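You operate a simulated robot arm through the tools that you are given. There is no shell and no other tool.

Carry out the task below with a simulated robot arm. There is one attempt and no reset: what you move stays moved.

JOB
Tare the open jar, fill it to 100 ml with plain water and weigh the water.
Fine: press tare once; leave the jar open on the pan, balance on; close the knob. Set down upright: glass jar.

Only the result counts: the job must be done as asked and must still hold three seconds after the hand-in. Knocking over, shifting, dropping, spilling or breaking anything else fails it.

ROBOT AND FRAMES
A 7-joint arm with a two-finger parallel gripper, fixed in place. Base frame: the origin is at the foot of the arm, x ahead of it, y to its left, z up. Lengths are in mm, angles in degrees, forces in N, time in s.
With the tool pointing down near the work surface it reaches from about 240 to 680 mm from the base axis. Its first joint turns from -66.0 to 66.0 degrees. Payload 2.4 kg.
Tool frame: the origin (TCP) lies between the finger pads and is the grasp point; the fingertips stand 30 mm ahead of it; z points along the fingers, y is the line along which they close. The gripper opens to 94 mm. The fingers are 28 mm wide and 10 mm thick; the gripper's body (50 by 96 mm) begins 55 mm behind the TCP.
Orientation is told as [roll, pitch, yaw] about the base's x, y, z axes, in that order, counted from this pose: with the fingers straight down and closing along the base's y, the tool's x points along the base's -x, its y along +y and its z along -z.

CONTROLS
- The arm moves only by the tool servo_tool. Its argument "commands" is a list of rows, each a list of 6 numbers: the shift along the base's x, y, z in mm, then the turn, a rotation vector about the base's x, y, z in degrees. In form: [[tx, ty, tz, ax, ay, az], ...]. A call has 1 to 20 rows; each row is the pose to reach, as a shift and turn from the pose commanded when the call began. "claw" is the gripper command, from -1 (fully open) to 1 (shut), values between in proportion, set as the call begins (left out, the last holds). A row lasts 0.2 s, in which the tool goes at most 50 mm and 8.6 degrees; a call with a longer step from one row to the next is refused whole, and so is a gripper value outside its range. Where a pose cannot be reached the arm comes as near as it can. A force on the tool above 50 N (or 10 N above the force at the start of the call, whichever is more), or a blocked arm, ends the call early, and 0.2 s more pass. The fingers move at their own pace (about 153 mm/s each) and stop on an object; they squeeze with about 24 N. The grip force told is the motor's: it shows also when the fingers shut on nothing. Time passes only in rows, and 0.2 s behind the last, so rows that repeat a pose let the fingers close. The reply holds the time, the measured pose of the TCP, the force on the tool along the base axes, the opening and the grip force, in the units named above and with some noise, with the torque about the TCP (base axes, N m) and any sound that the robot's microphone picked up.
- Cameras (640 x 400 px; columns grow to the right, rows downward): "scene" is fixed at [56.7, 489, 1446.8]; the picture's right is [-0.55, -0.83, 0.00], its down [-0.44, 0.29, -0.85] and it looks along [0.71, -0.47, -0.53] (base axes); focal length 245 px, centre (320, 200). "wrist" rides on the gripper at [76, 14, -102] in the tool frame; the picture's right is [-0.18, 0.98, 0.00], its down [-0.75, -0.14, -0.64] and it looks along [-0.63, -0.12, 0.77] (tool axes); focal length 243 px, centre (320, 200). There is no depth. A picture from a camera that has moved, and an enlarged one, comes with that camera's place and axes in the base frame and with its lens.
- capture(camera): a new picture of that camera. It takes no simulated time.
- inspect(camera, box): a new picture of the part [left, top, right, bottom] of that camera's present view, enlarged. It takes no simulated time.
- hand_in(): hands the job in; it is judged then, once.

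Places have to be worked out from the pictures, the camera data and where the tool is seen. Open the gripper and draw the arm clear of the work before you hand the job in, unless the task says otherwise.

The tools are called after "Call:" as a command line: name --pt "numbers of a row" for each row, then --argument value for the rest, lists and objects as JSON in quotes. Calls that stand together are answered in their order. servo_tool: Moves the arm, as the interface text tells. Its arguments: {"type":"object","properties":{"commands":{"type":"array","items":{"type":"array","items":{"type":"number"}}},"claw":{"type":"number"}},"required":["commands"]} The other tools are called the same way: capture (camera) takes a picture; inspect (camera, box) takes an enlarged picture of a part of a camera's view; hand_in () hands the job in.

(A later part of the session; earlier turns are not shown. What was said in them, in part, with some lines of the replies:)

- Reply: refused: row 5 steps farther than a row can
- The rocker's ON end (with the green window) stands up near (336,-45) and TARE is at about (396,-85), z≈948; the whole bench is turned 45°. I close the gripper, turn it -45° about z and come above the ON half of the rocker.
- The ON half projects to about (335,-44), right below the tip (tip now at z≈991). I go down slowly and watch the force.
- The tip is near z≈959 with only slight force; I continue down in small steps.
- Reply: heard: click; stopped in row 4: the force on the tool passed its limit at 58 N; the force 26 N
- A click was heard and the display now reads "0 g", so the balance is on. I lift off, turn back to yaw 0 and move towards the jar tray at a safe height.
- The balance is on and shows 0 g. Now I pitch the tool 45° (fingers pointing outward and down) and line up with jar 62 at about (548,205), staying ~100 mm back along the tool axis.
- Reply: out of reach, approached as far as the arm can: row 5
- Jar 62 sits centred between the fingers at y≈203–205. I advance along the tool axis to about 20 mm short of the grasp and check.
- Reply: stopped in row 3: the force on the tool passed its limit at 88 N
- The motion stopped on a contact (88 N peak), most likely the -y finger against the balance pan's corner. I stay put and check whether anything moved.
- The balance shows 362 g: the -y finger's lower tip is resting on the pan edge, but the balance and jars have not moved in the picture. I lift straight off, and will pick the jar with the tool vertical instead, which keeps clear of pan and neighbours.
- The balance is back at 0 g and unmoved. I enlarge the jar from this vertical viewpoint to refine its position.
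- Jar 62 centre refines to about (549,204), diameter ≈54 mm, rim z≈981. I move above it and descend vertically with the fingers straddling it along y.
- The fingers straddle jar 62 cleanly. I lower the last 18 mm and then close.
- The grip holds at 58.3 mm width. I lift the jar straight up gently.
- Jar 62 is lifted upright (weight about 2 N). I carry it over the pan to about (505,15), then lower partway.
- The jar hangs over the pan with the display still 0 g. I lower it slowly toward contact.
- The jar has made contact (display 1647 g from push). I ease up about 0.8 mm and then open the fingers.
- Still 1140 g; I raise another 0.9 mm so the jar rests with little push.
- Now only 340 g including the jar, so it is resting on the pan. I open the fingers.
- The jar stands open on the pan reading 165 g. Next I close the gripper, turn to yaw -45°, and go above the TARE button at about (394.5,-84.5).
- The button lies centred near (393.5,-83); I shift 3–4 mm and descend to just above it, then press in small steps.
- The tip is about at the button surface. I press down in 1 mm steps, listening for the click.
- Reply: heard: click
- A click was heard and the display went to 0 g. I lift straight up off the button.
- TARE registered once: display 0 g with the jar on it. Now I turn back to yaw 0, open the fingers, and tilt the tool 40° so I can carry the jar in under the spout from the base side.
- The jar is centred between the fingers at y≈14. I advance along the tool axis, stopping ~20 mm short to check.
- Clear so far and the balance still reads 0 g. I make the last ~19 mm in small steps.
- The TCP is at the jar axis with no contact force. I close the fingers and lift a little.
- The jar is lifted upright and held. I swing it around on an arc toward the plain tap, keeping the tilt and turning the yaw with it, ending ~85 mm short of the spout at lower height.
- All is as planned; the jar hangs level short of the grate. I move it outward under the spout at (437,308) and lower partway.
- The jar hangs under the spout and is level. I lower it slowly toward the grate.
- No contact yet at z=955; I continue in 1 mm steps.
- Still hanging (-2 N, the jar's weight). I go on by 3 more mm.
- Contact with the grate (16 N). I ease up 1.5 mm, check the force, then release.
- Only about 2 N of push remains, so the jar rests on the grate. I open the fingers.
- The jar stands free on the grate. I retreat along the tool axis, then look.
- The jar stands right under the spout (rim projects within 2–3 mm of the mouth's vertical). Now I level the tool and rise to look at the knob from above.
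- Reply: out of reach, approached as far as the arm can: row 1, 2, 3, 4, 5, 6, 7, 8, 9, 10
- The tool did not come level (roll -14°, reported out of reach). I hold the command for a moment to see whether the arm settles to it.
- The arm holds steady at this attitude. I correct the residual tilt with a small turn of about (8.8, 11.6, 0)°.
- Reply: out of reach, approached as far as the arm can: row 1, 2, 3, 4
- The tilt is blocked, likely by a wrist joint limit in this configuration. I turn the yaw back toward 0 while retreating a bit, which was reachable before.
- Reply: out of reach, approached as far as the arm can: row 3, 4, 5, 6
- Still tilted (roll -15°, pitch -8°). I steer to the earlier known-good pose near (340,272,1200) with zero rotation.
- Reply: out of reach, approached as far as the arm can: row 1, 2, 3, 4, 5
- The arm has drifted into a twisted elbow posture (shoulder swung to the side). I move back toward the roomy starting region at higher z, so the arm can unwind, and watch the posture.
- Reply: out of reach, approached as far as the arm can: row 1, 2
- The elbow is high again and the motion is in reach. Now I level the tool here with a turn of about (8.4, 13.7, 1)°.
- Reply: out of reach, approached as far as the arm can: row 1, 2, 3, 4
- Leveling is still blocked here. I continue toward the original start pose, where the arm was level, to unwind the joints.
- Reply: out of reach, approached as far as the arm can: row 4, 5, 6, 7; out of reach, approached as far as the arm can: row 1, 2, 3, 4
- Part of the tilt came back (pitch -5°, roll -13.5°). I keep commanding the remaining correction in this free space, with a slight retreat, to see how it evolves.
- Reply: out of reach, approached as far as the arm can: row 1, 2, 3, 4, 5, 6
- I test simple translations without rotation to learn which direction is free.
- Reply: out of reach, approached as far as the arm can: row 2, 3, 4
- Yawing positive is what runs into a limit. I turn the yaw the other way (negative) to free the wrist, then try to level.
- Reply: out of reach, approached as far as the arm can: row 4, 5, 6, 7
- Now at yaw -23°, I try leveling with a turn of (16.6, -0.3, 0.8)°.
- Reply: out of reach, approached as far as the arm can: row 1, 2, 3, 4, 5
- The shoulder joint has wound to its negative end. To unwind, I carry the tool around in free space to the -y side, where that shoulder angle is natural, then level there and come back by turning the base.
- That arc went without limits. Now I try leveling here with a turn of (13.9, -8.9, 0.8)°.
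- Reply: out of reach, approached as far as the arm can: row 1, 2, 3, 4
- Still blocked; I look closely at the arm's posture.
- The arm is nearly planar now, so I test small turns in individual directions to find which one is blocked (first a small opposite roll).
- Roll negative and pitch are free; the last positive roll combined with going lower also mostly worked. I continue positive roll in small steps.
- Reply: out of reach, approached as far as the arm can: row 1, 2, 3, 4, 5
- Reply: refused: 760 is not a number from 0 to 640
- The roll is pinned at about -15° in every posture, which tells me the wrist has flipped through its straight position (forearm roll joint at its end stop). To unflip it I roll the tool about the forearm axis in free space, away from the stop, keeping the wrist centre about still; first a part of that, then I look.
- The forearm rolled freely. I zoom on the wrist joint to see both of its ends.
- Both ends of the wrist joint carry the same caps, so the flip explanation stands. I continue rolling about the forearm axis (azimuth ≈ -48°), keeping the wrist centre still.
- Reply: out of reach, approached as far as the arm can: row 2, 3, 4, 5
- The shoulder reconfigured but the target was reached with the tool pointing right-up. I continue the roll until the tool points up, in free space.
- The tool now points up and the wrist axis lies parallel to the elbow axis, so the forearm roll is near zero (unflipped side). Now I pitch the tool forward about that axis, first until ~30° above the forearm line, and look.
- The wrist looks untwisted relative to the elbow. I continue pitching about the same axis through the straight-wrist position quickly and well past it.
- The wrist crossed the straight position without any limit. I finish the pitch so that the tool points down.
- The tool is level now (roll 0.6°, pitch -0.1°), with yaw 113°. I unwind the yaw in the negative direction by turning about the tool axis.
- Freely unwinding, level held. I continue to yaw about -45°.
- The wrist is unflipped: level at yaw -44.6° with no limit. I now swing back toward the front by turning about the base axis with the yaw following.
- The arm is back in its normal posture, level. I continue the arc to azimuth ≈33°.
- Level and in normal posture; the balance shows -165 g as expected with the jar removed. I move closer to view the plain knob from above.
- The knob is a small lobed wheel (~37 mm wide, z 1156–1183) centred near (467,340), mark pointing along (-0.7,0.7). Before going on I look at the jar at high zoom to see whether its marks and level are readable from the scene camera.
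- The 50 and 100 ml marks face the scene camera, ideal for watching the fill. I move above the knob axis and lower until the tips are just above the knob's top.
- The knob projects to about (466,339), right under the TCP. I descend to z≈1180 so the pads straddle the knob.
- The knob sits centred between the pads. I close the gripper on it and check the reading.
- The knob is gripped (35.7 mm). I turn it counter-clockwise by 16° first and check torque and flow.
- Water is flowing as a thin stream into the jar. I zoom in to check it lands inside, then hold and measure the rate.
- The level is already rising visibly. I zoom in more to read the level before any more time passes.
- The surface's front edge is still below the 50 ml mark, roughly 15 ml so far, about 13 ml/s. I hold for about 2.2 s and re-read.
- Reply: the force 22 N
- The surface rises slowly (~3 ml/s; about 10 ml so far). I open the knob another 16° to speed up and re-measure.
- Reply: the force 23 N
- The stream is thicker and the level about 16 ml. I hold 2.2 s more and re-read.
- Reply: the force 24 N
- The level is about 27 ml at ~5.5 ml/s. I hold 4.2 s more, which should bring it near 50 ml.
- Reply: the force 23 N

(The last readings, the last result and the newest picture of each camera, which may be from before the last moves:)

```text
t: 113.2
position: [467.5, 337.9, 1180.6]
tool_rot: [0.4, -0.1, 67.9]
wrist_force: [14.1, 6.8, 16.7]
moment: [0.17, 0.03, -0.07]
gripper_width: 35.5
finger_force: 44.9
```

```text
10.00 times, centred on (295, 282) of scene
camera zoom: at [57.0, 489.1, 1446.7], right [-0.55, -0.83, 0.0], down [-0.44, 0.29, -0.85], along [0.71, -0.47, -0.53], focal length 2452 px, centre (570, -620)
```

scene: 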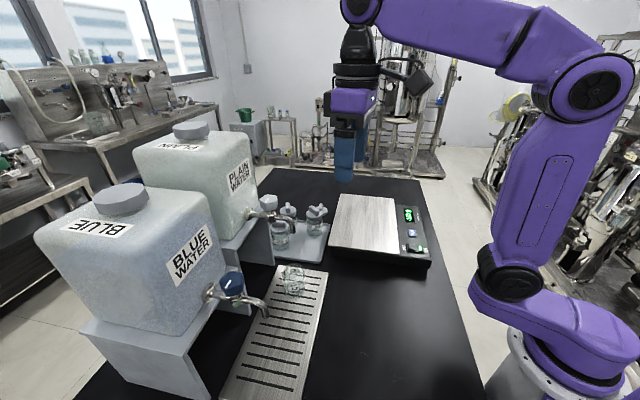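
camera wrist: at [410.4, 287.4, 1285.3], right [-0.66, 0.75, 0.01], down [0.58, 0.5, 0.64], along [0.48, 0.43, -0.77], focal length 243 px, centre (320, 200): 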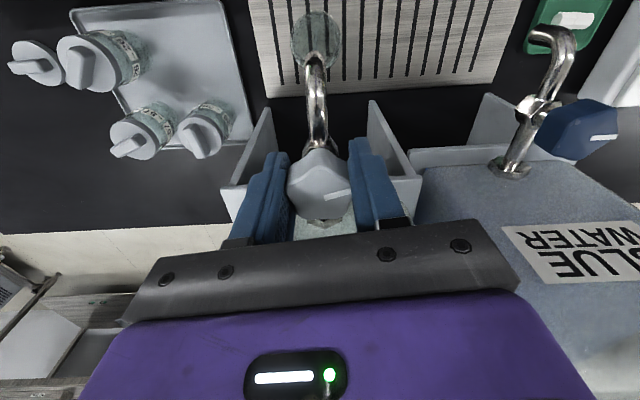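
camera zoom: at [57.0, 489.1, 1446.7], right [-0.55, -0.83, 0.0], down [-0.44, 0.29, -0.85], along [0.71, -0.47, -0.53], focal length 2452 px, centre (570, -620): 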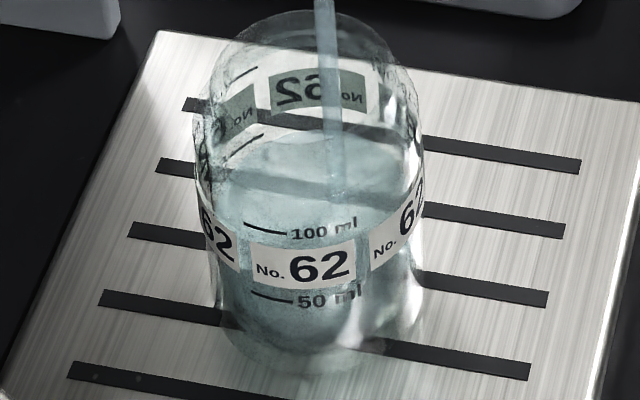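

The surface is now about level with the 50 ml marks (~6 ml/s). I hold another 4.2 s (→ about 77 ml).

Call:
servo_tool --pt "0 0 0 0 0 0" --pt "0 0 0 0 0 0" --pt "0 0 0 0 0 0" --pt "0 0 0 0 0 0" --pt "0 0 0 0 0 0" --pt "0 0 0 0 0 0" --pt "0 0 0 0 0 0" --pt "0 0 0 0 0 0" --pt "0 0 0 0 0 0" --pt "0 0 0 0 0 0" --pt "0 0 0 0 0 0" --pt "0 0 0 0 0 0" --pt "0 0 0 0 0 0" --pt "0 0 0 0 0 0" --pt "0 0 0 0 0 0" --pt "0 0 0 0 0 0" --pt "0 0 0 0 0 0" --pt "0 0 0 0 0 0" --pt "0 0 0 0 0 0" --pt "0 0 0 0 0 0"

Call:
inspect --camera "scene" --box '[282, 262, 308, 302]'

Call:
inspect --camera "wrist" --box '[270, 0, 360, 90]'

```text
t: 117.4
position: [467.9, 339.1, 1180.6]
tool_rot: [0.3, 0.0, 67.9]
wrist_force: [13.3, 7.8, 16.3]
moment: [0.11, -0.02, -0.06]
gripper_width: 35.6
finger_force: 45.0
```

```text
10.00 times, centred on (295, 282) of scene
camera zoom: at [57.0, 489.1, 1446.7], right [-0.55, -0.83, 0.0], down [-0.44, 0.29, -0.85], along [0.71, -0.47, -0.53], focal length 2452 px, centre (570, -620)
```

zoom: 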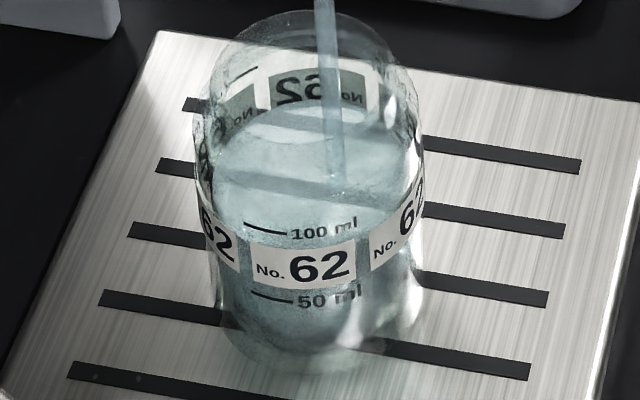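

```text
4.44 times, centred on (315, 45) of wrist
camera zoom: at [427.1, 273.4, 1285.0], right [-0.84, 0.54, 0.01], down [0.42, 0.64, 0.64], along [0.34, 0.54, -0.77], focal length 1078 px, centre (342, 889)
```

zoom: 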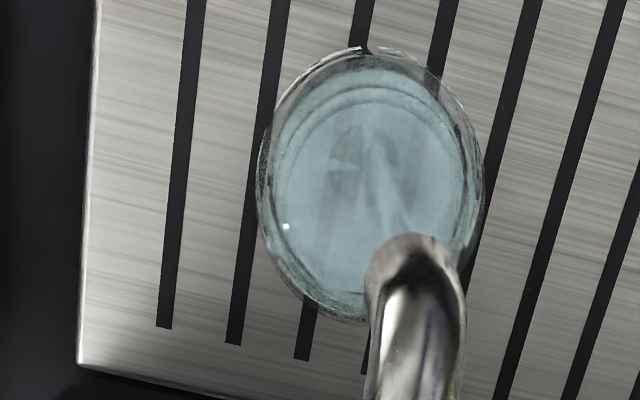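

The level is around 70–77 ml. I hold 1.8 s more, then will look for the front edge emerging above the label toward the 100 ml line.

Call:
servo_tool --pt "0 0 0 0 0 0" --pt "0 0 0 0 0 0" --pt "0 0 0 0 0 0" --pt "0 0 0 0 0 0" --pt "0 0 0 0 0 0" --pt "0 0 0 0 0 0" --pt "0 0 0 0 0 0" --pt "0 0 0 0 0 0"

Call:
inspect --camera "scene" --box '[284, 262, 306, 290]'

```text
t: 119.2
position: [467.2, 339.3, 1181.1]
tool_rot: [0.3, -0.1, 67.8]
wrist_force: [13.9, 8.3, 16.2]
moment: [0.15, 0.05, -0.08]
gripper_width: 35.5
finger_force: 44.6
```

```text
14.29 times, centred on (295, 276) of scene
camera zoom: at [57.0, 489.1, 1446.7], right [-0.55, -0.83, 0.0], down [-0.44, 0.29, -0.85], along [0.71, -0.47, -0.53], focal length 3504 px, centre (677, -886)
```

zoom: 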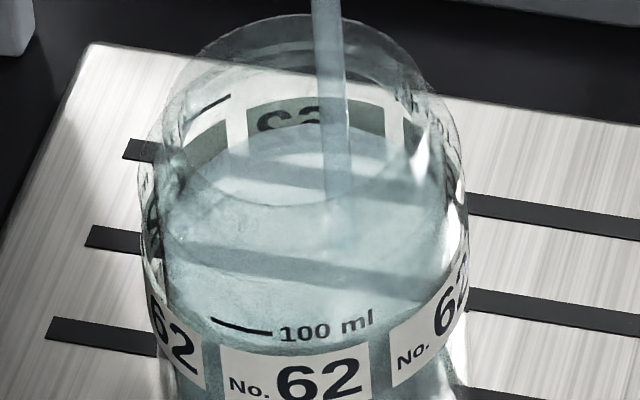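

I zoom at the left-back wall where the 100 ml dash of another label is visible, to compare the water line with it directly.

Call:
inspect --camera "scene" --box '[284, 264, 296, 276]'

Call:
inspect --camera "scene" --box '[285, 276, 305, 290]'

```text
16.00 times, centred on (290, 270) of scene
camera zoom: at [57.0, 489.1, 1446.7], right [-0.55, -0.83, 0.0], down [-0.44, 0.29, -0.85], along [0.71, -0.47, -0.53], focal length 3924 px, centre (800, -920)
```

zoom: 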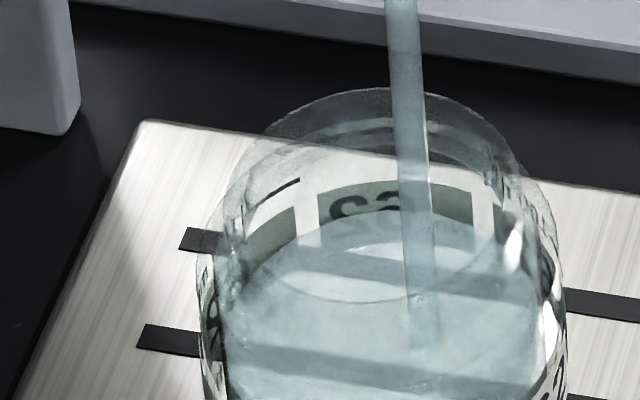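

```text
16.00 times, centred on (295, 283) of scene
camera zoom: at [57.0, 489.1, 1446.7], right [-0.55, -0.83, 0.0], down [-0.44, 0.29, -0.85], along [0.71, -0.47, -0.53], focal length 3924 px, centre (720, -1128)
```

zoom: 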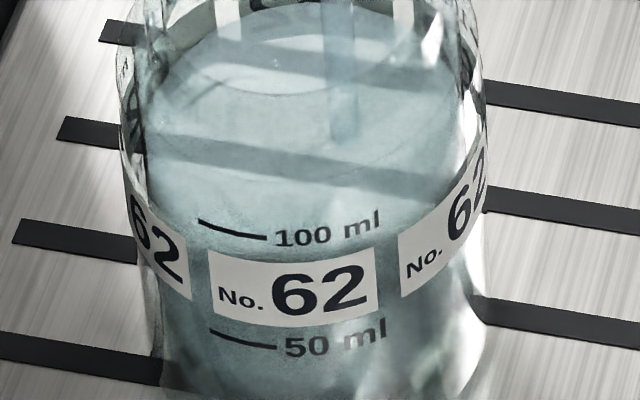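

The water line is about 23 ml below the 100 dash (≈77–80 ml). I hold 1.4 s more.

Call:
servo_tool --pt "0 0 0 0 0 0" --pt "0 0 0 0 0 0" --pt "0 0 0 0 0 0" --pt "0 0 0 0 0 0" --pt "0 0 0 0 0 0" --pt "0 0 0 0 0 0"

Call:
inspect --camera "scene" --box '[284, 264, 296, 276]'

Call:
inspect --camera "scene" --box '[285, 276, 305, 290]'

```text
t: 120.6
position: [468.3, 338.9, 1181.7]
tool_rot: [0.4, -0.1, 67.9]
wrist_force: [14.9, 7.4, 14.9]
moment: [0.17, 0.0, -0.04]
gripper_width: 35.8
finger_force: 45.1
```

```text
16.00 times, centred on (290, 270) of scene
camera zoom: at [57.0, 489.1, 1446.7], right [-0.55, -0.83, 0.0], down [-0.44, 0.29, -0.85], along [0.71, -0.47, -0.53], focal length 3924 px, centre (800, -920)
```

zoom: 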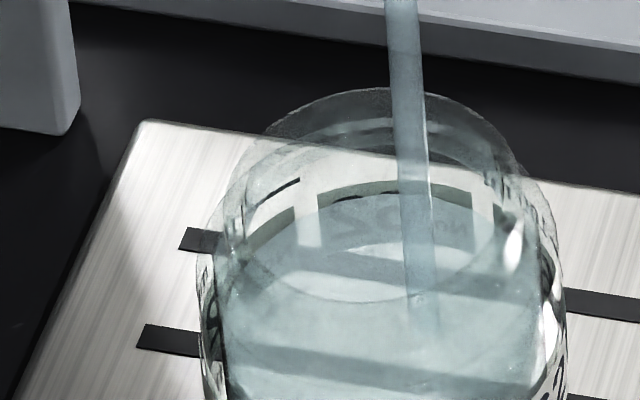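

```text
16.00 times, centred on (295, 283) of scene
camera zoom: at [57.0, 489.1, 1446.7], right [-0.55, -0.83, 0.0], down [-0.44, 0.29, -0.85], along [0.71, -0.47, -0.53], focal length 3924 px, centre (720, -1128)
```

zoom: 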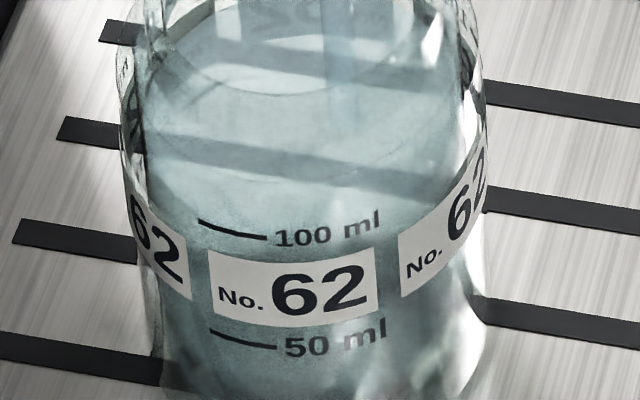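

The level is now about 90 ml. I halve the opening (turn back 16°) to slow the flow and re-read.

Call:
servo_tool --pt "0 0 0 0 0 -8" --pt "0 0 0 0 0 -16"

Call:
inspect --camera "scene" --box '[284, 264, 296, 276]'

Call:
inspect --camera "scene" --box '[285, 276, 305, 290]'

```text
t: 121.2
position: [465.3, 339.1, 1181.8]
tool_rot: [0.5, -0.1, 51.9]
wrist_force: [12.6, 5.8, 12.5]
moment: [0.24, -0.07, 0.04]
gripper_width: 35.9
finger_force: 45.3
```

```text
16.00 times, centred on (290, 270) of scene
camera zoom: at [57.0, 489.0, 1446.7], right [-0.55, -0.83, 0.0], down [-0.44, 0.29, -0.85], along [0.71, -0.47, -0.53], focal length 3924 px, centre (800, -920)
```

zoom: 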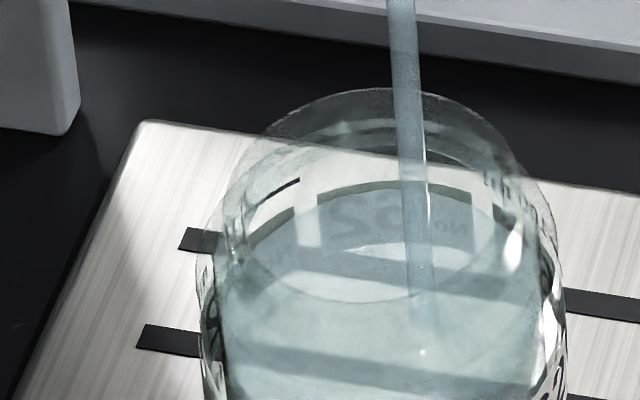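

```text
16.00 times, centred on (295, 283) of scene
camera zoom: at [57.0, 489.0, 1446.7], right [-0.55, -0.83, 0.0], down [-0.44, 0.29, -0.85], along [0.71, -0.47, -0.53], focal length 3924 px, centre (720, -1128)
```

zoom: 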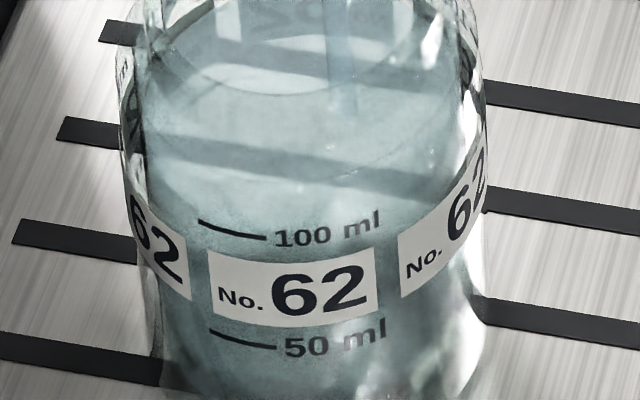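

About 92 ml now with a slower stream. I hold 1 s more.

Call:
servo_tool --pt "0 0 0 0 0 0" --pt "0 0 0 0 0 0" --pt "0 0 0 0 0 0" --pt "0 0 0 0 0 0"

Call:
inspect --camera "scene" --box '[284, 264, 296, 276]'

Call:
inspect --camera "scene" --box '[285, 276, 305, 290]'

```text
t: 122.2
position: [466.7, 339.3, 1182.2]
tool_rot: [0.4, 0.0, 51.9]
wrist_force: [12.7, 5.1, 9.9]
moment: [0.08, -0.11, -0.04]
gripper_width: 35.9
finger_force: 45.0
```

```text
16.00 times, centred on (290, 270) of scene
camera zoom: at [57.0, 489.1, 1446.7], right [-0.55, -0.83, 0.0], down [-0.44, 0.29, -0.85], along [0.71, -0.47, -0.53], focal length 3924 px, centre (800, -920)
```

zoom: 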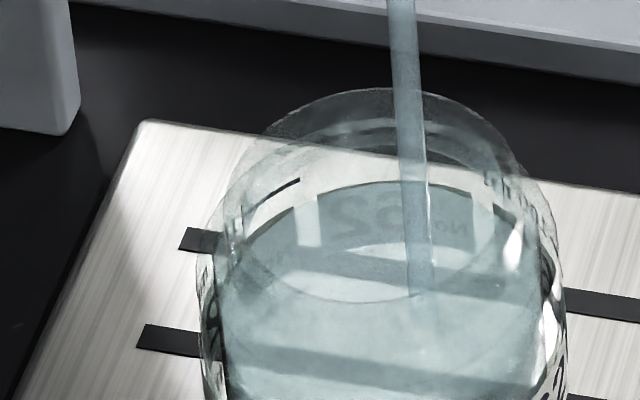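

```text
16.00 times, centred on (295, 283) of scene
camera zoom: at [57.0, 489.1, 1446.7], right [-0.55, -0.83, 0.0], down [-0.44, 0.29, -0.85], along [0.71, -0.47, -0.53], focal length 3924 px, centre (720, -1128)
```

zoom: 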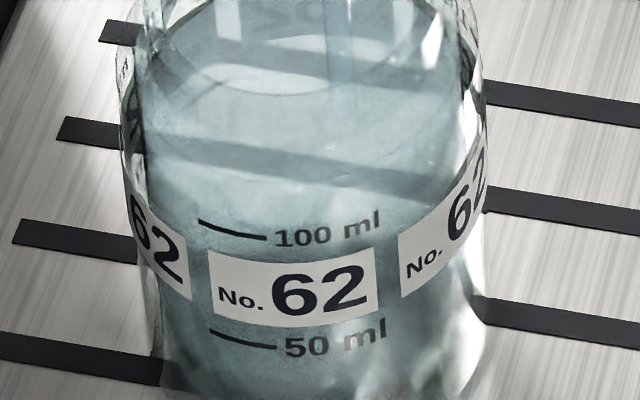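

The level is about 95–97 ml. I add 0.4 s and then close the knob completely.

Call:
servo_tool --pt "0 0 0 0 0 0"

Call:
inspect --camera "scene" --box '[284, 264, 296, 276]'

Call:
inspect --camera "scene" --box '[289, 264, 301, 276]'

```text
t: 122.6
position: [468.1, 339.1, 1181.1]
tool_rot: [0.5, -0.1, 52.0]
wrist_force: [12.5, 6.0, 9.9]
moment: [0.07, -0.11, -0.05]
gripper_width: 35.9
finger_force: 45.2
```

```text
16.00 times, centred on (290, 270) of scene
camera zoom: at [57.0, 489.1, 1446.7], right [-0.55, -0.83, 0.0], down [-0.44, 0.29, -0.85], along [0.71, -0.47, -0.53], focal length 3924 px, centre (800, -920)
```

zoom: 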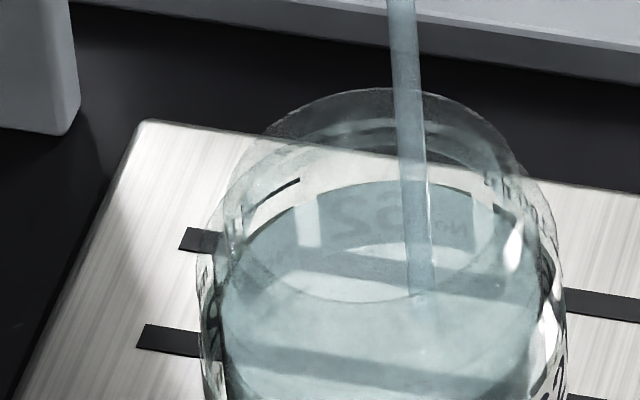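

```text
16.00 times, centred on (295, 270) of scene
camera zoom: at [57.0, 489.1, 1446.7], right [-0.55, -0.83, 0.0], down [-0.44, 0.29, -0.85], along [0.71, -0.47, -0.53], focal length 3924 px, centre (720, -920)
```

zoom: 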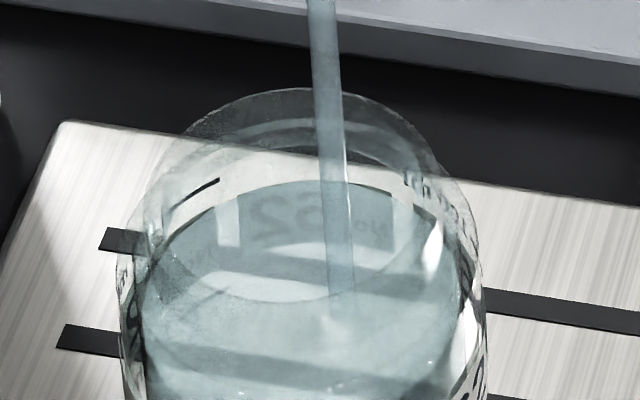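

Now I close the knob by turning back 16° to its original position.

Call:
servo_tool --pt "0 0 0 0 0 -8" --pt "0 0 0 0 0 -16.3"

Call:
inspect --camera "scene" --box '[240, 180, 330, 305]'

Call:
inspect --camera "scene" --box '[289, 264, 301, 276]'

```text
t: 123.2
position: [467.0, 339.3, 1181.2]
tool_rot: [0.5, -0.1, 35.6]
wrist_force: [12.7, 5.8, 9.2]
moment: [-0.09, -0.25, 0.04]
gripper_width: 35.8
finger_force: 45.3
```

```text
3.20 times, centred on (285, 242) of scene
camera zoom: at [57.0, 489.1, 1446.7], right [-0.55, -0.83, 0.0], down [-0.44, 0.29, -0.85], along [0.71, -0.47, -0.53], focal length 785 px, centre (432, 64)
```

zoom: 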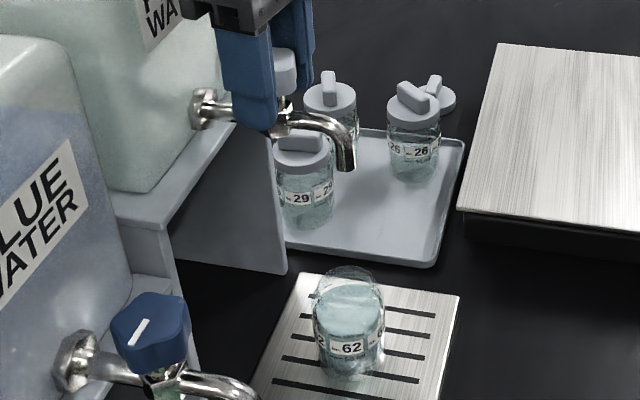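

```text
16.00 times, centred on (295, 270) of scene
camera zoom: at [57.0, 489.1, 1446.7], right [-0.55, -0.83, 0.0], down [-0.44, 0.29, -0.85], along [0.71, -0.47, -0.53], focal length 3924 px, centre (720, -920)
```

zoom: 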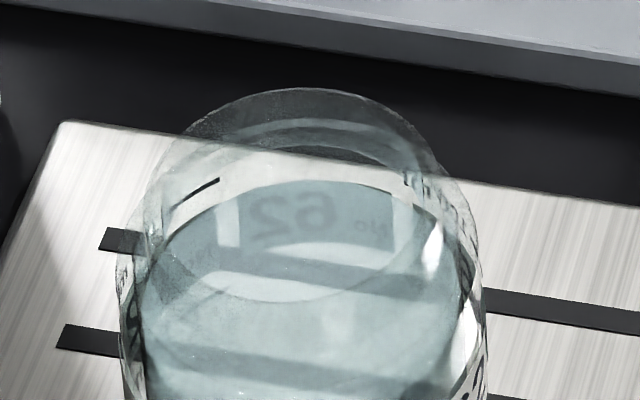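

The flow has stopped. I compare the front water line with the 100 ml mark at high zoom.

Call:
inspect --camera "scene" --box '[289, 278, 301, 290]'

Call:
inspect --camera "scene" --box '[284, 262, 306, 302]'

Call:
capture --camera "wrist"

```text
16.00 times, centred on (295, 284) of scene
camera zoom: at [57.0, 489.1, 1446.7], right [-0.55, -0.83, 0.0], down [-0.44, 0.29, -0.85], along [0.71, -0.47, -0.53], focal length 3924 px, centre (720, -1144)
```

zoom: 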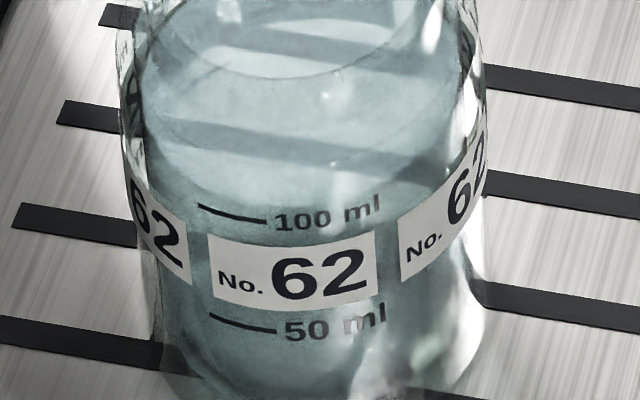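

```text
10.00 times, centred on (295, 282) of scene
camera zoom: at [57.0, 489.1, 1446.7], right [-0.55, -0.83, 0.0], down [-0.44, 0.29, -0.85], along [0.71, -0.47, -0.53], focal length 2452 px, centre (570, -620)
```

zoom: 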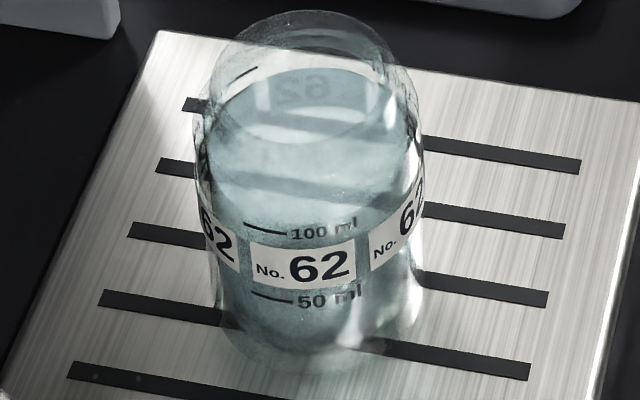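

```text
taken
camera wrist: at [397.6, 306.2, 1285.0], right [-0.42, 0.91, 0.01], down [0.7, 0.32, 0.64], along [0.58, 0.28, -0.77], focal length 243 px, centre (320, 200)
```

wrist: 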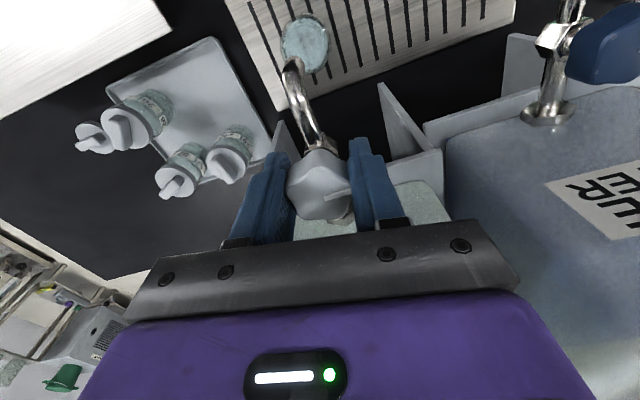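

The front water line sits right about at the 100 ml mark (≈97–99 ml) and the knob's mark is back in its original place. I release the knob and rise straight up.

Call:
servo_tool --pt "0 0 0 0 0 0" --pt "0 0 0 0 0 0" --pt "0 0 0 0 0 0" --claw -0.6

Call:
servo_tool --pt "0 0 12 0 0 0" --pt "0 0 30 0 0 0" --pt "0 0 55 0 0 0" --pt "0 0 80 0 0 0" --pt "0 0 100 0 0 0" --pt "0 0 100 0 0 0"

Call:
inspect --camera "scene" --box '[240, 180, 330, 305]'

Call:
capture --camera "wrist"

```text
t: 124.0
position: [466.3, 339.8, 1180.2]
tool_rot: [0.4, 0.0, 35.7]
wrist_force: [0.3, 0.6, -0.2]
moment: [0.01, -0.02, -0.02]
gripper_width: 75.1
finger_force: 0.0
```

```text
t: 125.4
position: [460.1, 335.1, 1271.4]
tool_rot: [0.6, 0.1, 35.7]
wrist_force: [-0.2, 0.0, -1.0]
moment: [-0.03, 0.03, 0.01]
gripper_width: 75.4
finger_force: 0.0
out of reach, approached as far as the arm can: row 5, 6
```

```text
3.20 times, centred on (285, 242) of scene
camera zoom: at [56.7, 489.0, 1446.8], right [-0.55, -0.83, 0.0], down [-0.44, 0.29, -0.85], along [0.71, -0.47, -0.53], focal length 785 px, centre (432, 64)
```

zoom: 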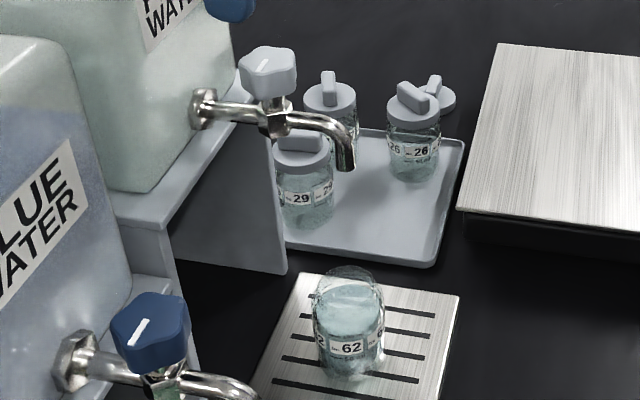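

```text
taken
camera wrist: at [390.7, 301.6, 1374.2], right [-0.42, 0.91, 0.01], down [0.7, 0.32, 0.64], along [0.58, 0.28, -0.77], focal length 243 px, centre (320, 200)
```

wrist: 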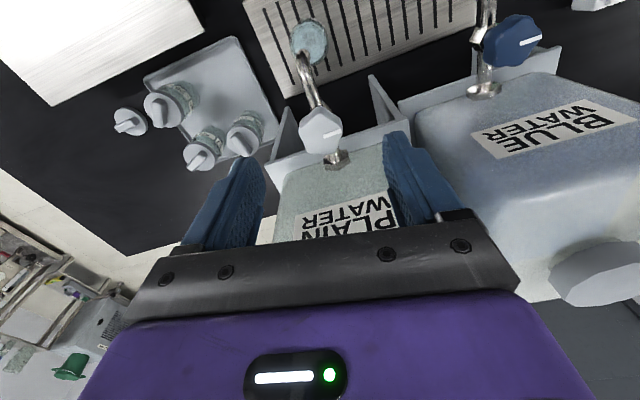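

Knob closed, no drip. I now retreat inward, then lower and tilt the tool by only 30° this time (to stay away from the straight-wrist position) for picking the filled jar.

Call:
servo_tool --pt "-20 -16 -4 0 0 0" --pt "-40 -32 -9 0 0 0" --pt "-60 -47 -14 0 0 0" --pt "-80 -63 -21 0 0 0" --pt "-80 -63 -21 0 0 0" --claw -0.7

Call:
servo_tool --pt "0 0 -25 4.38 -6.09 0" --pt "0 0 -60 8.75 -12.2 0" --pt "0 -1 -95 13.1 -18.3 0" --pt "-1 -2 -130 17.5 -24.4 0" --pt "-1 -3 -160 17.5 -24.4 0" --pt "-1 -3 -179 17.5 -24.4 0" --pt "-1 -3 -179 17.5 -24.4 0"

Call:
capture --camera "wrist"

Call:
capture --camera "scene"

```text
t: 126.6
position: [381.1, 274.8, 1248.7]
tool_rot: [0.6, 0.0, 35.5]
wrist_force: [-0.1, -0.1, -0.1]
moment: [0.0, 0.01, 0.0]
gripper_width: 79.7
finger_force: 0.1
```

```text
t: 128.2
position: [379.6, 271.3, 1069.2]
tool_rot: [0.5, -30.0, 35.7]
wrist_force: [-0.6, 0.1, 0.0]
moment: [-0.02, 0.0, 0.0]
gripper_width: 79.8
finger_force: 0.0
```

```text
taken
camera wrist: at [277.9, 213.1, 1121.6], right [-0.45, 0.89, 0.1], down [0.36, 0.07, 0.93], along [0.82, 0.45, -0.35], focal length 243 px, centre (320, 200)
```

wrist: 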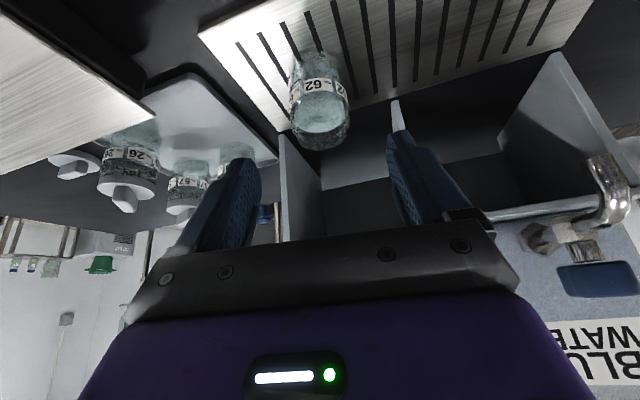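

```text
taken
```

scene: 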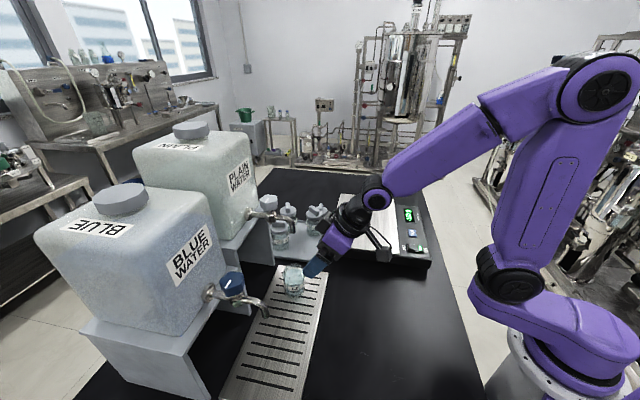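

No limits this time; the jar's rim centre projects to (436,310). I advance along the tool axis to ~25 mm short.

Call:
servo_tool --pt "9 6 -19 0 0 0" --pt "18 12.5 -38 0 0 0" --pt "27 19 -57 0 0 0" --pt "36 25 -76 0 0 0" --pt "45 31.5 -96 0 0 0" --pt "45 31.5 -96 0 0 0"

Call:
capture --camera "wrist"

Call:
inspect --camera "scene" --box '[240, 190, 360, 310]'

```text
t: 129.6
position: [425.7, 300.9, 974.5]
tool_rot: [0.5, -30.1, 35.7]
wrist_force: [-0.3, -0.3, -0.2]
moment: [0.02, -0.01, -0.02]
gripper_width: 79.6
finger_force: 0.1
```

```text
taken
camera wrist: at [323.4, 244.8, 1025.8], right [-0.45, 0.89, 0.1], down [0.35, 0.07, 0.93], along [0.82, 0.45, -0.35], focal length 243 px, centre (320, 200)
```

wrist: 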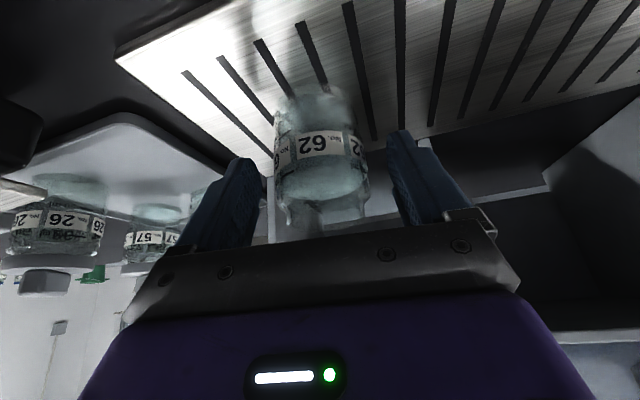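

```text
3.33 times, centred on (300, 250) of scene
camera zoom: at [56.7, 489.0, 1446.8], right [-0.55, -0.83, 0.0], down [-0.44, 0.29, -0.85], along [0.71, -0.47, -0.53], focal length 818 px, centre (387, 33)
```

zoom: 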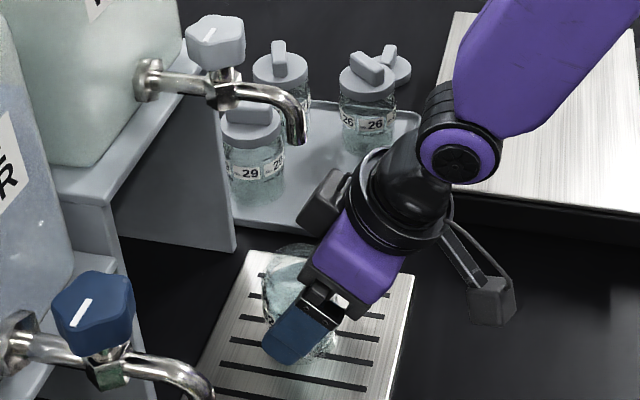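

The jar is centred between the fingers, and the hand stays ~20 mm clear of the spout. I make the last 25–28 mm.

Call:
servo_tool --pt "4 3 -9 0 0 0" --pt "8 6 -17 0 0 0" --pt "10.5 8.5 -24 0 0 0" --pt "10.5 8.5 -24 0 0 0"

Call:
capture --camera "wrist"

Call:
inspect --camera "scene" --box '[240, 190, 360, 310]'

```text
t: 130.6
position: [435.7, 311.2, 949.2]
tool_rot: [0.5, -29.9, 35.7]
wrist_force: [-0.7, 0.6, 1.4]
moment: [-0.03, 0.0, -0.01]
gripper_width: 79.9
finger_force: 0.1
```

```text
taken
camera wrist: at [333.2, 253.4, 1001.3], right [-0.45, 0.89, 0.1], down [0.35, 0.07, 0.93], along [0.82, 0.45, -0.35], focal length 243 px, centre (320, 200)
```

wrist: 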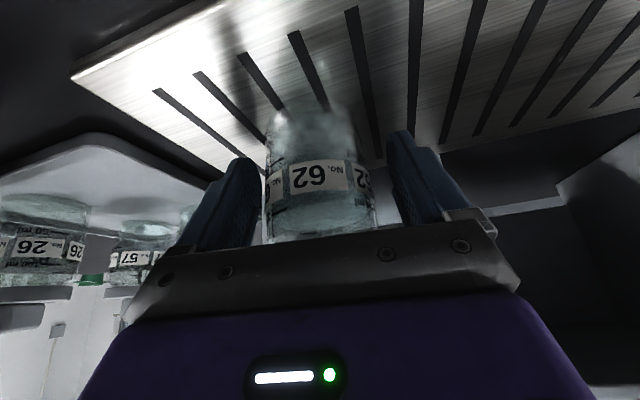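

```text
3.33 times, centred on (300, 250) of scene
camera zoom: at [56.7, 489.0, 1446.8], right [-0.55, -0.83, 0.0], down [-0.44, 0.29, -0.85], along [0.71, -0.47, -0.53], focal length 818 px, centre (387, 33)
```

zoom: 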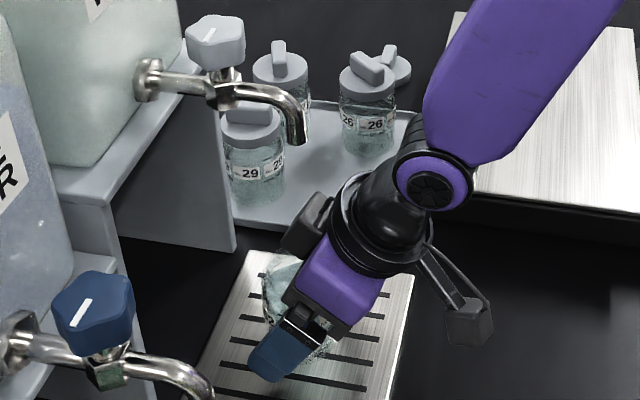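

In position without contact. I close the fingers on the jar.

Call:
servo_tool --pt "0 0 0 0 0 0" --pt "0 0 0 0 0 0" --pt "0 0 0 0 0 0" --pt "0 0 0 0 0 0" --claw 1

```text
t: 131.6
position: [435.7, 310.9, 950.2]
tool_rot: [0.6, -30.1, 35.6]
wrist_force: [0.2, -0.2, 1.8]
moment: [0.09, -0.03, 0.01]
gripper_width: 59.8
finger_force: 23.8
```

The jar is gripped. I lift it ~12 mm gently and draw it back radially out from under the spout, slowly so the water stays calm.

Call:
servo_tool --pt "0 0 2 0 0 0" --pt "0 0 6 0 0 0" --pt "0 0 11 0 0 0" --pt "-3 -2 14 0 0 0" --pt "-10 -7 17 0 0 0" --pt "-20 -14 20 0 0 0" --pt "-32 -23 25 0 0 0" --pt "-44 -31.5 30 0 0 0" --pt "-56 -40 36 0 0 0" --pt "-66 -47.5 42 0 0 0" --pt "-73 -52.5 48 0 0 0" --pt "-76 -54.5 52 0 0 0" --pt "-76 -54.5 52 0 0 0"

Call:
capture --camera "wrist"

Call:
inspect --camera "scene" --box '[240, 190, 360, 310]'

```text
t: 134.4
position: [359.7, 256.3, 1002.6]
tool_rot: [0.5, -30.0, 35.7]
wrist_force: [-0.9, 0.0, -2.5]
moment: [0.01, -0.02, -0.01]
gripper_width: 59.9
finger_force: 24.1
```

```text
taken
camera wrist: at [257.1, 198.7, 1053.9], right [-0.45, 0.89, 0.1], down [0.36, 0.07, 0.93], along [0.82, 0.45, -0.35], focal length 243 px, centre (320, 200)
```

wrist: 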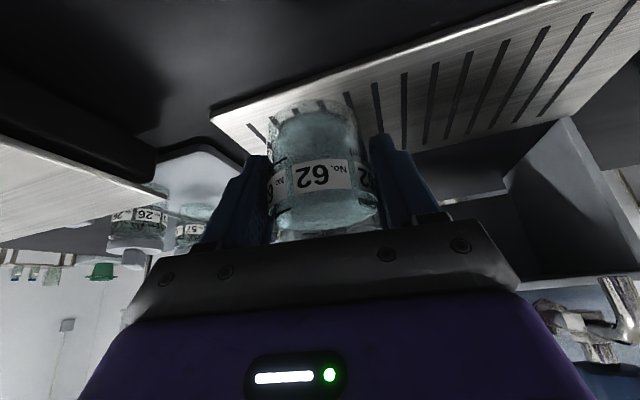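

```text
3.33 times, centred on (300, 250) of scene
camera zoom: at [56.8, 489.0, 1446.8], right [-0.55, -0.83, 0.0], down [-0.44, 0.29, -0.85], along [0.71, -0.47, -0.53], focal length 818 px, centre (387, 33)
```

zoom: 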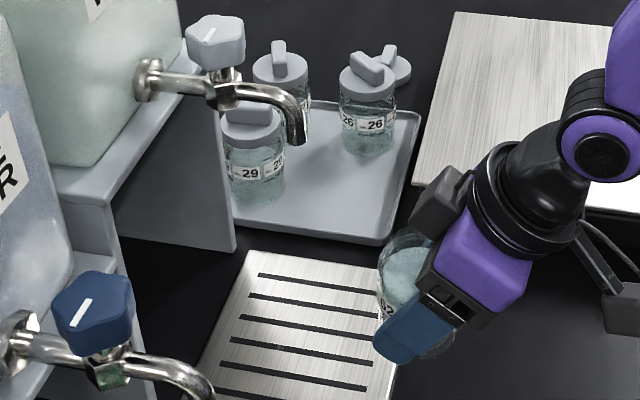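

The jar is upright with the water calm. I carry it slowly on the arc back over to the balance pan, raising it first.

Call:
servo_tool --pt "3.6 -3.1 5 0 0 -0.6" --pt "10.7 -9.6 12 0 0 -1.8" --pt "20.9 -19.7 22 0 0 -3.6" --pt "34.3 -33.6 33 0 0 -6" --pt "48.2 -49.6 43 0 0 -8.6" --pt "62 -67.1 50 0 0 -11.3" --pt "75.5 -86 54 0 0 -14.1" --pt "88.1 -105.9 55 0 0 -16.9" --pt "99.7 -126.6 55 0 0 -19.7" --pt "110.5 -148 55 0 0 -22.5" --pt "119.9 -169.4 55 0 0 -25.2" --pt "128 -190.6 55 0 0 -27.8" --pt "134.4 -209.9 55 0 0 -30.1" --pt "138.9 -225.2 55 0 0 -31.9" --pt "141.6 -235.6 55 0 0 -33.1" --pt "143.1 -241.6 55 0 0 -33.8" --pt "143.1 -241.6 55 0 0 -33.8"

Call:
capture --camera "wrist"

Call:
inspect --camera "scene" --box '[310, 130, 450, 270]'

```text
t: 138.0
position: [503.0, 13.6, 1059.3]
tool_rot: [0.4, -30.0, 1.9]
wrist_force: [0.0, 0.0, -2.5]
moment: [0.0, -0.02, 0.01]
gripper_width: 59.7
finger_force: 24.3
```

```text
taken
camera wrist: at [386.7, 24.4, 1111.1], right [0.12, 0.99, 0.1], down [0.34, -0.14, 0.93], along [0.93, -0.08, -0.35], focal length 243 px, centre (320, 200)
```

wrist: 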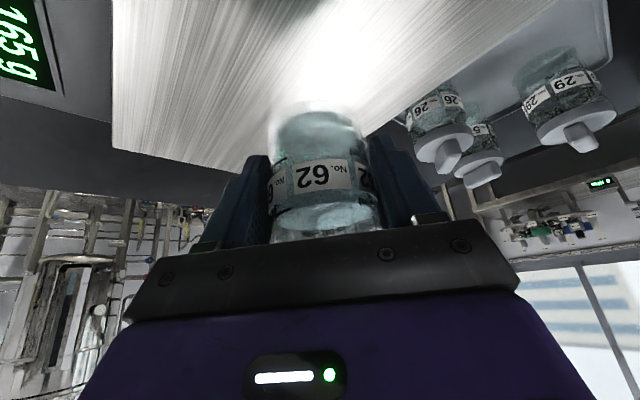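

```text
2.86 times, centred on (380, 200) of scene
camera zoom: at [56.8, 489.0, 1446.8], right [-0.55, -0.83, 0.0], down [-0.44, 0.29, -0.85], along [0.71, -0.47, -0.53], focal length 701 px, centre (149, 200)
```

zoom: 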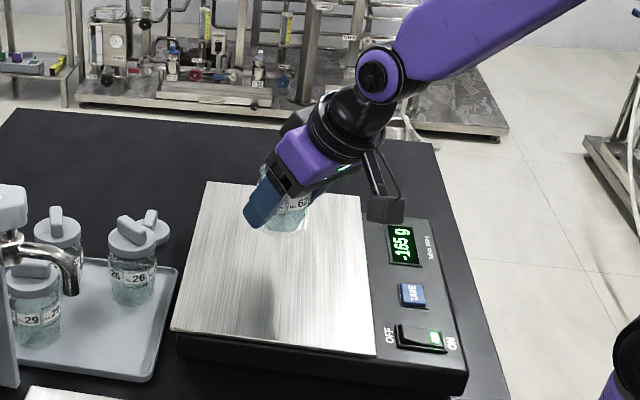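

Over the pan, upright, display -165 g. I lower toward the expected contact height (TCP ≈1007.5), stopping a few mm above.

Call:
servo_tool --pt "0 0 -4 0 0 0" --pt "0 0 -12 0 0 0" --pt "0 0 -22 0 0 0" --pt "0 0 -31 0 0 0" --pt "0 0 -38 0 0 0" --pt "0 0 -43 0 0 0" --pt "0 0 -46 0 0 0" --pt "0 0 -48 0 0 0" --pt "0 0 -48 0 0 0"

Call:
inspect --camera "wrist" --box '[0, 0, 400, 250]'

```text
t: 140.0
position: [502.0, 15.2, 1008.1]
tool_rot: [0.5, -30.0, 1.9]
wrist_force: [-0.4, -0.4, -3.2]
moment: [0.02, 0.03, -0.02]
gripper_width: 59.8
finger_force: 24.2
```

```text
1.60 times, centred on (200, 125) of wrist
camera zoom: at [385.0, 24.4, 1060.4], right [0.12, 0.99, 0.1], down [0.34, -0.14, 0.93], along [0.93, -0.08, -0.35], focal length 388 px, centre (512, 320)
```

zoom: 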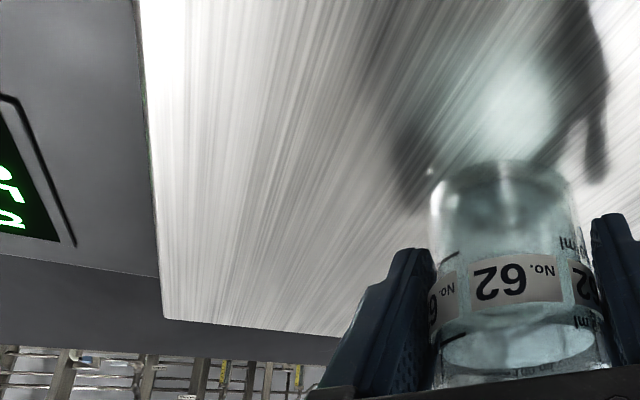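

Still hanging freely. I continue down in 1 mm steps and check the force and the display.

Call:
servo_tool --pt "0 0 -1 0 0 0" --pt "0 0 -2 0 0 0" --pt "0 0 -2 0 0 0"

Call:
inspect --camera "scene" --box '[330, 170, 440, 260]'

```text
t: 140.8
position: [502.7, 15.0, 1008.2]
tool_rot: [0.4, -30.1, 1.9]
wrist_force: [-1.0, -0.8, 1.2]
moment: [0.1, 0.05, 0.04]
gripper_width: 59.9
finger_force: 24.1
```

```text
4.44 times, centred on (385, 215) of scene
camera zoom: at [56.7, 489.0, 1446.8], right [-0.55, -0.83, 0.0], down [-0.44, 0.29, -0.85], along [0.71, -0.47, -0.53], focal length 1090 px, centre (31, 133)
```

zoom: 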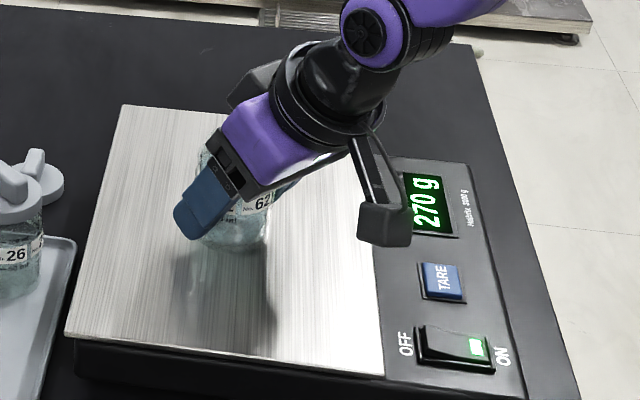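

The jar is resting on the pan (display 270 g with slight push). I open the fingers.

Call:
servo_tool --pt "0 0 0 0 0 0" --pt "0 0 0 0 0 0" --pt "0 0 0 0 0 0" --claw -0.7

Call:
inspect --camera "scene" --box '[330, 170, 440, 260]'

Call:
capture --camera "wrist"

```text
t: 141.6
position: [502.3, 14.3, 1005.9]
tool_rot: [0.4, -30.0, 1.9]
wrist_force: [0.3, 0.4, -0.1]
moment: [-0.01, 0.02, 0.01]
gripper_width: 79.9
finger_force: 0.0
```

```text
4.44 times, centred on (385, 215) of scene
camera zoom: at [56.7, 489.0, 1446.8], right [-0.55, -0.83, 0.0], down [-0.44, 0.29, -0.85], along [0.71, -0.47, -0.53], focal length 1090 px, centre (31, 133)
```

zoom: 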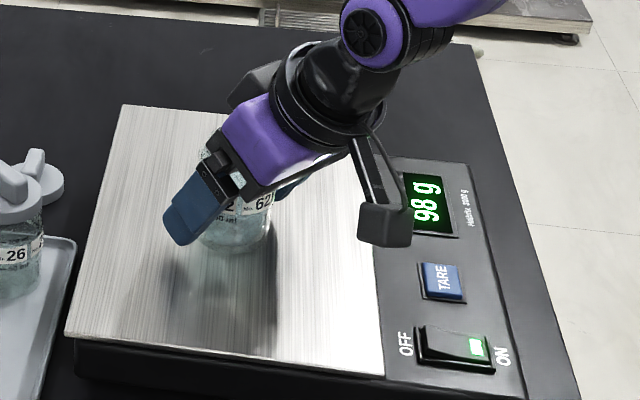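

```text
taken
camera wrist: at [385.6, 24.6, 1058.2], right [0.12, 0.99, 0.1], down [0.34, -0.14, 0.93], along [0.93, -0.08, -0.35], focal length 243 px, centre (320, 200)
```

wrist: 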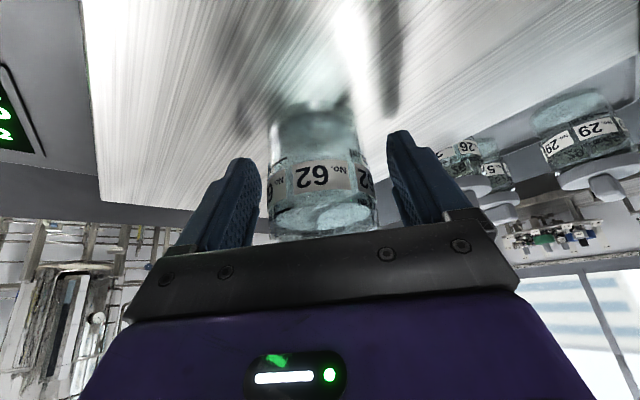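

The balance reads 98 g: the water is weighed and the jar stands free. I back the hand out along its axis without touching the jar.

Call:
servo_tool --pt "-5 -0.2 8.7 0 0 0" --pt "-15 -0.5 26 0 0 0" --pt "-28 -1 48 0 0 0" --pt "-42 -1.4 72 0 0 0" --pt "-55 -1.8 95 0 0 0" --pt "-55 -1.8 95 0 0 0"

Call:
servo_tool --pt "-5 0 10 -0.2 6 0" --pt "-10 0 22 -0.4 12 0" --pt "-15 0 36 -0.6 18 0" --pt "-20 0 52 -0.8 24 0" --pt "-25 0 70 -1 30 0" --pt "-30 -20 90 -1 30 0" --pt "-35 -45 110 -1 30 0" --pt "-35 -45 110 -1 30 0"

Call:
capture --camera "scene"

Call:
inspect --camera "scene" --box '[330, 170, 440, 260]'

```text
t: 143.0
position: [448.3, 11.7, 1100.8]
tool_rot: [0.5, -30.1, 1.8]
wrist_force: [-0.3, 0.0, -0.2]
moment: [-0.01, 0.04, -0.02]
gripper_width: 80.2
finger_force: 0.0
```

```text
t: 144.8
position: [411.3, -33.5, 1212.9]
tool_rot: [0.5, 0.0, 2.0]
wrist_force: [-0.7, -0.1, 1.0]
moment: [0.02, 0.01, -0.04]
gripper_width: 80.1
finger_force: 0.1
```

```text
taken
```

scene: 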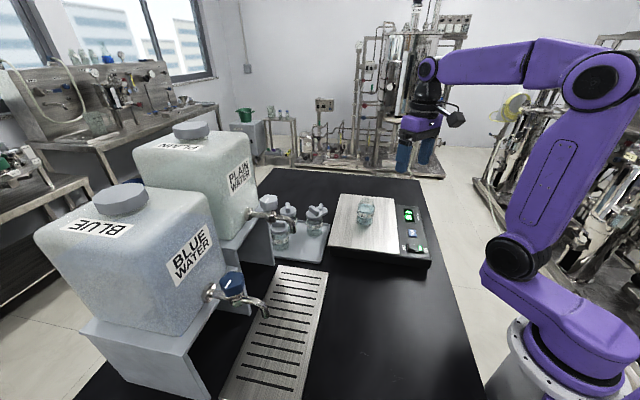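

```text
4.44 times, centred on (385, 215) of scene
camera zoom: at [56.7, 489.0, 1446.8], right [-0.55, -0.83, 0.0], down [-0.44, 0.29, -0.85], along [0.71, -0.47, -0.53], focal length 1090 px, centre (31, 133)
```

zoom: 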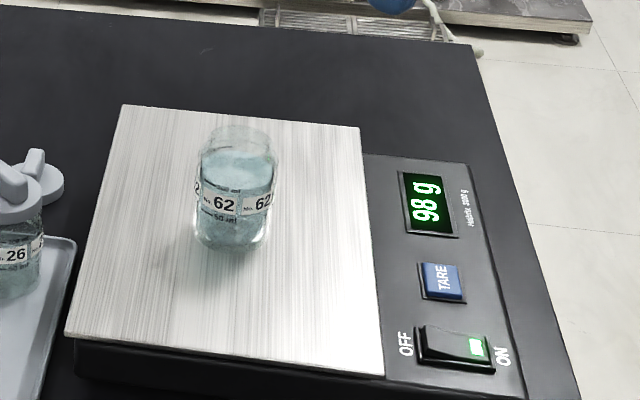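

The jar stands open on the pan at 98 g, balance on. I check the tap and tray once more, open the gripper fully and draw the arm further clear.

Call:
servo_tool --pt "-15 -10 20 0 0 0" --pt "-35 -25 50 0 0 0" --pt "-55 -40 80 0 0 0" --pt "-65 -45 110 0 0 0" --pt "-65 -45 120 0 0 0" --pt "-65 -45 120 0 0 0" --claw -1

Call:
inspect --camera "scene" --box '[230, 185, 340, 300]'

Call:
inspect --camera "scene" --box '[340, 180, 440, 260]'

```text
t: 146.2
position: [347.3, -76.3, 1331.2]
tool_rot: [0.6, 0.0, 2.0]
wrist_force: [-0.7, 0.6, 0.6]
moment: [-0.01, -0.01, -0.05]
gripper_width: 94.0
finger_force: 0.0
```

```text
3.48 times, centred on (285, 242) of scene
camera zoom: at [56.7, 489.0, 1446.8], right [-0.55, -0.83, 0.0], down [-0.44, 0.29, -0.85], along [0.71, -0.47, -0.53], focal length 853 px, centre (442, 52)
```

zoom: 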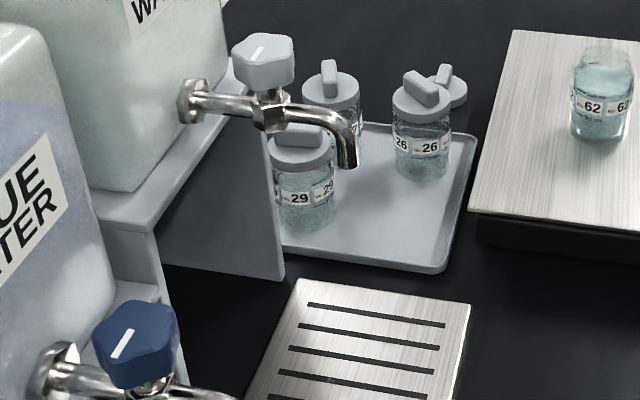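

```text
5.00 times, centred on (390, 220) of scene
camera zoom: at [56.7, 489.0, 1446.8], right [-0.55, -0.83, 0.0], down [-0.44, 0.29, -0.85], along [0.71, -0.47, -0.53], focal length 1226 px, centre (-30, 100)
```

zoom: 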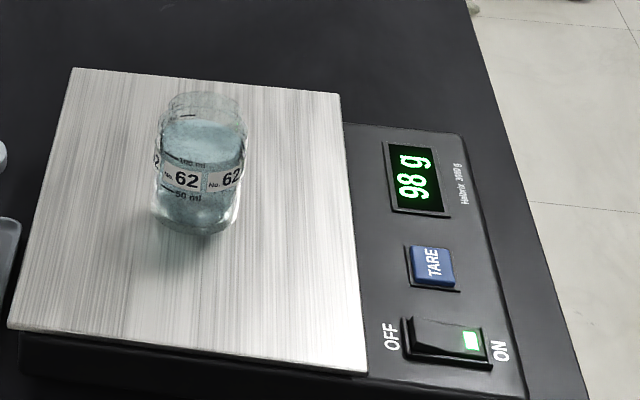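

Everything is as asked: open jar 62 upright on the pan with the display steady at 98 g, balance on, TARE pressed once, the plain tap closed and dry, the other objects in place, and the arm clear with the gripper open. I hand the job in.

Call:
hand_in

```text
The job is handed in.
```

The job is handed in, and the jar came out slightly under target: the balance reads 98 g of plain water instead of 100 g. The level looked about at the jar's 100 ml mark. I did not top it up, because that meant another trip under the tap and another chance to spill.

- **Final state:** Open jar 62 stands upright on the pan and the balance is on. I pressed TARE once, with the empty jar on the pan. The plain-water knob is closed and not dripping. The gripper is open and the arm is clear.
- **Bump on the pan:** On my first approach to the jar, a finger hit the edge of the balance pan with a peak of 88 N. The balance and jars had not moved in the pictures, and the display went back to 0 g once I lifted off.
- **Arm flip:** After I set the jar on the drip grate, the wrist flipped into a bad posture. I untangled it in free space away from the bench, and nothing was touched.
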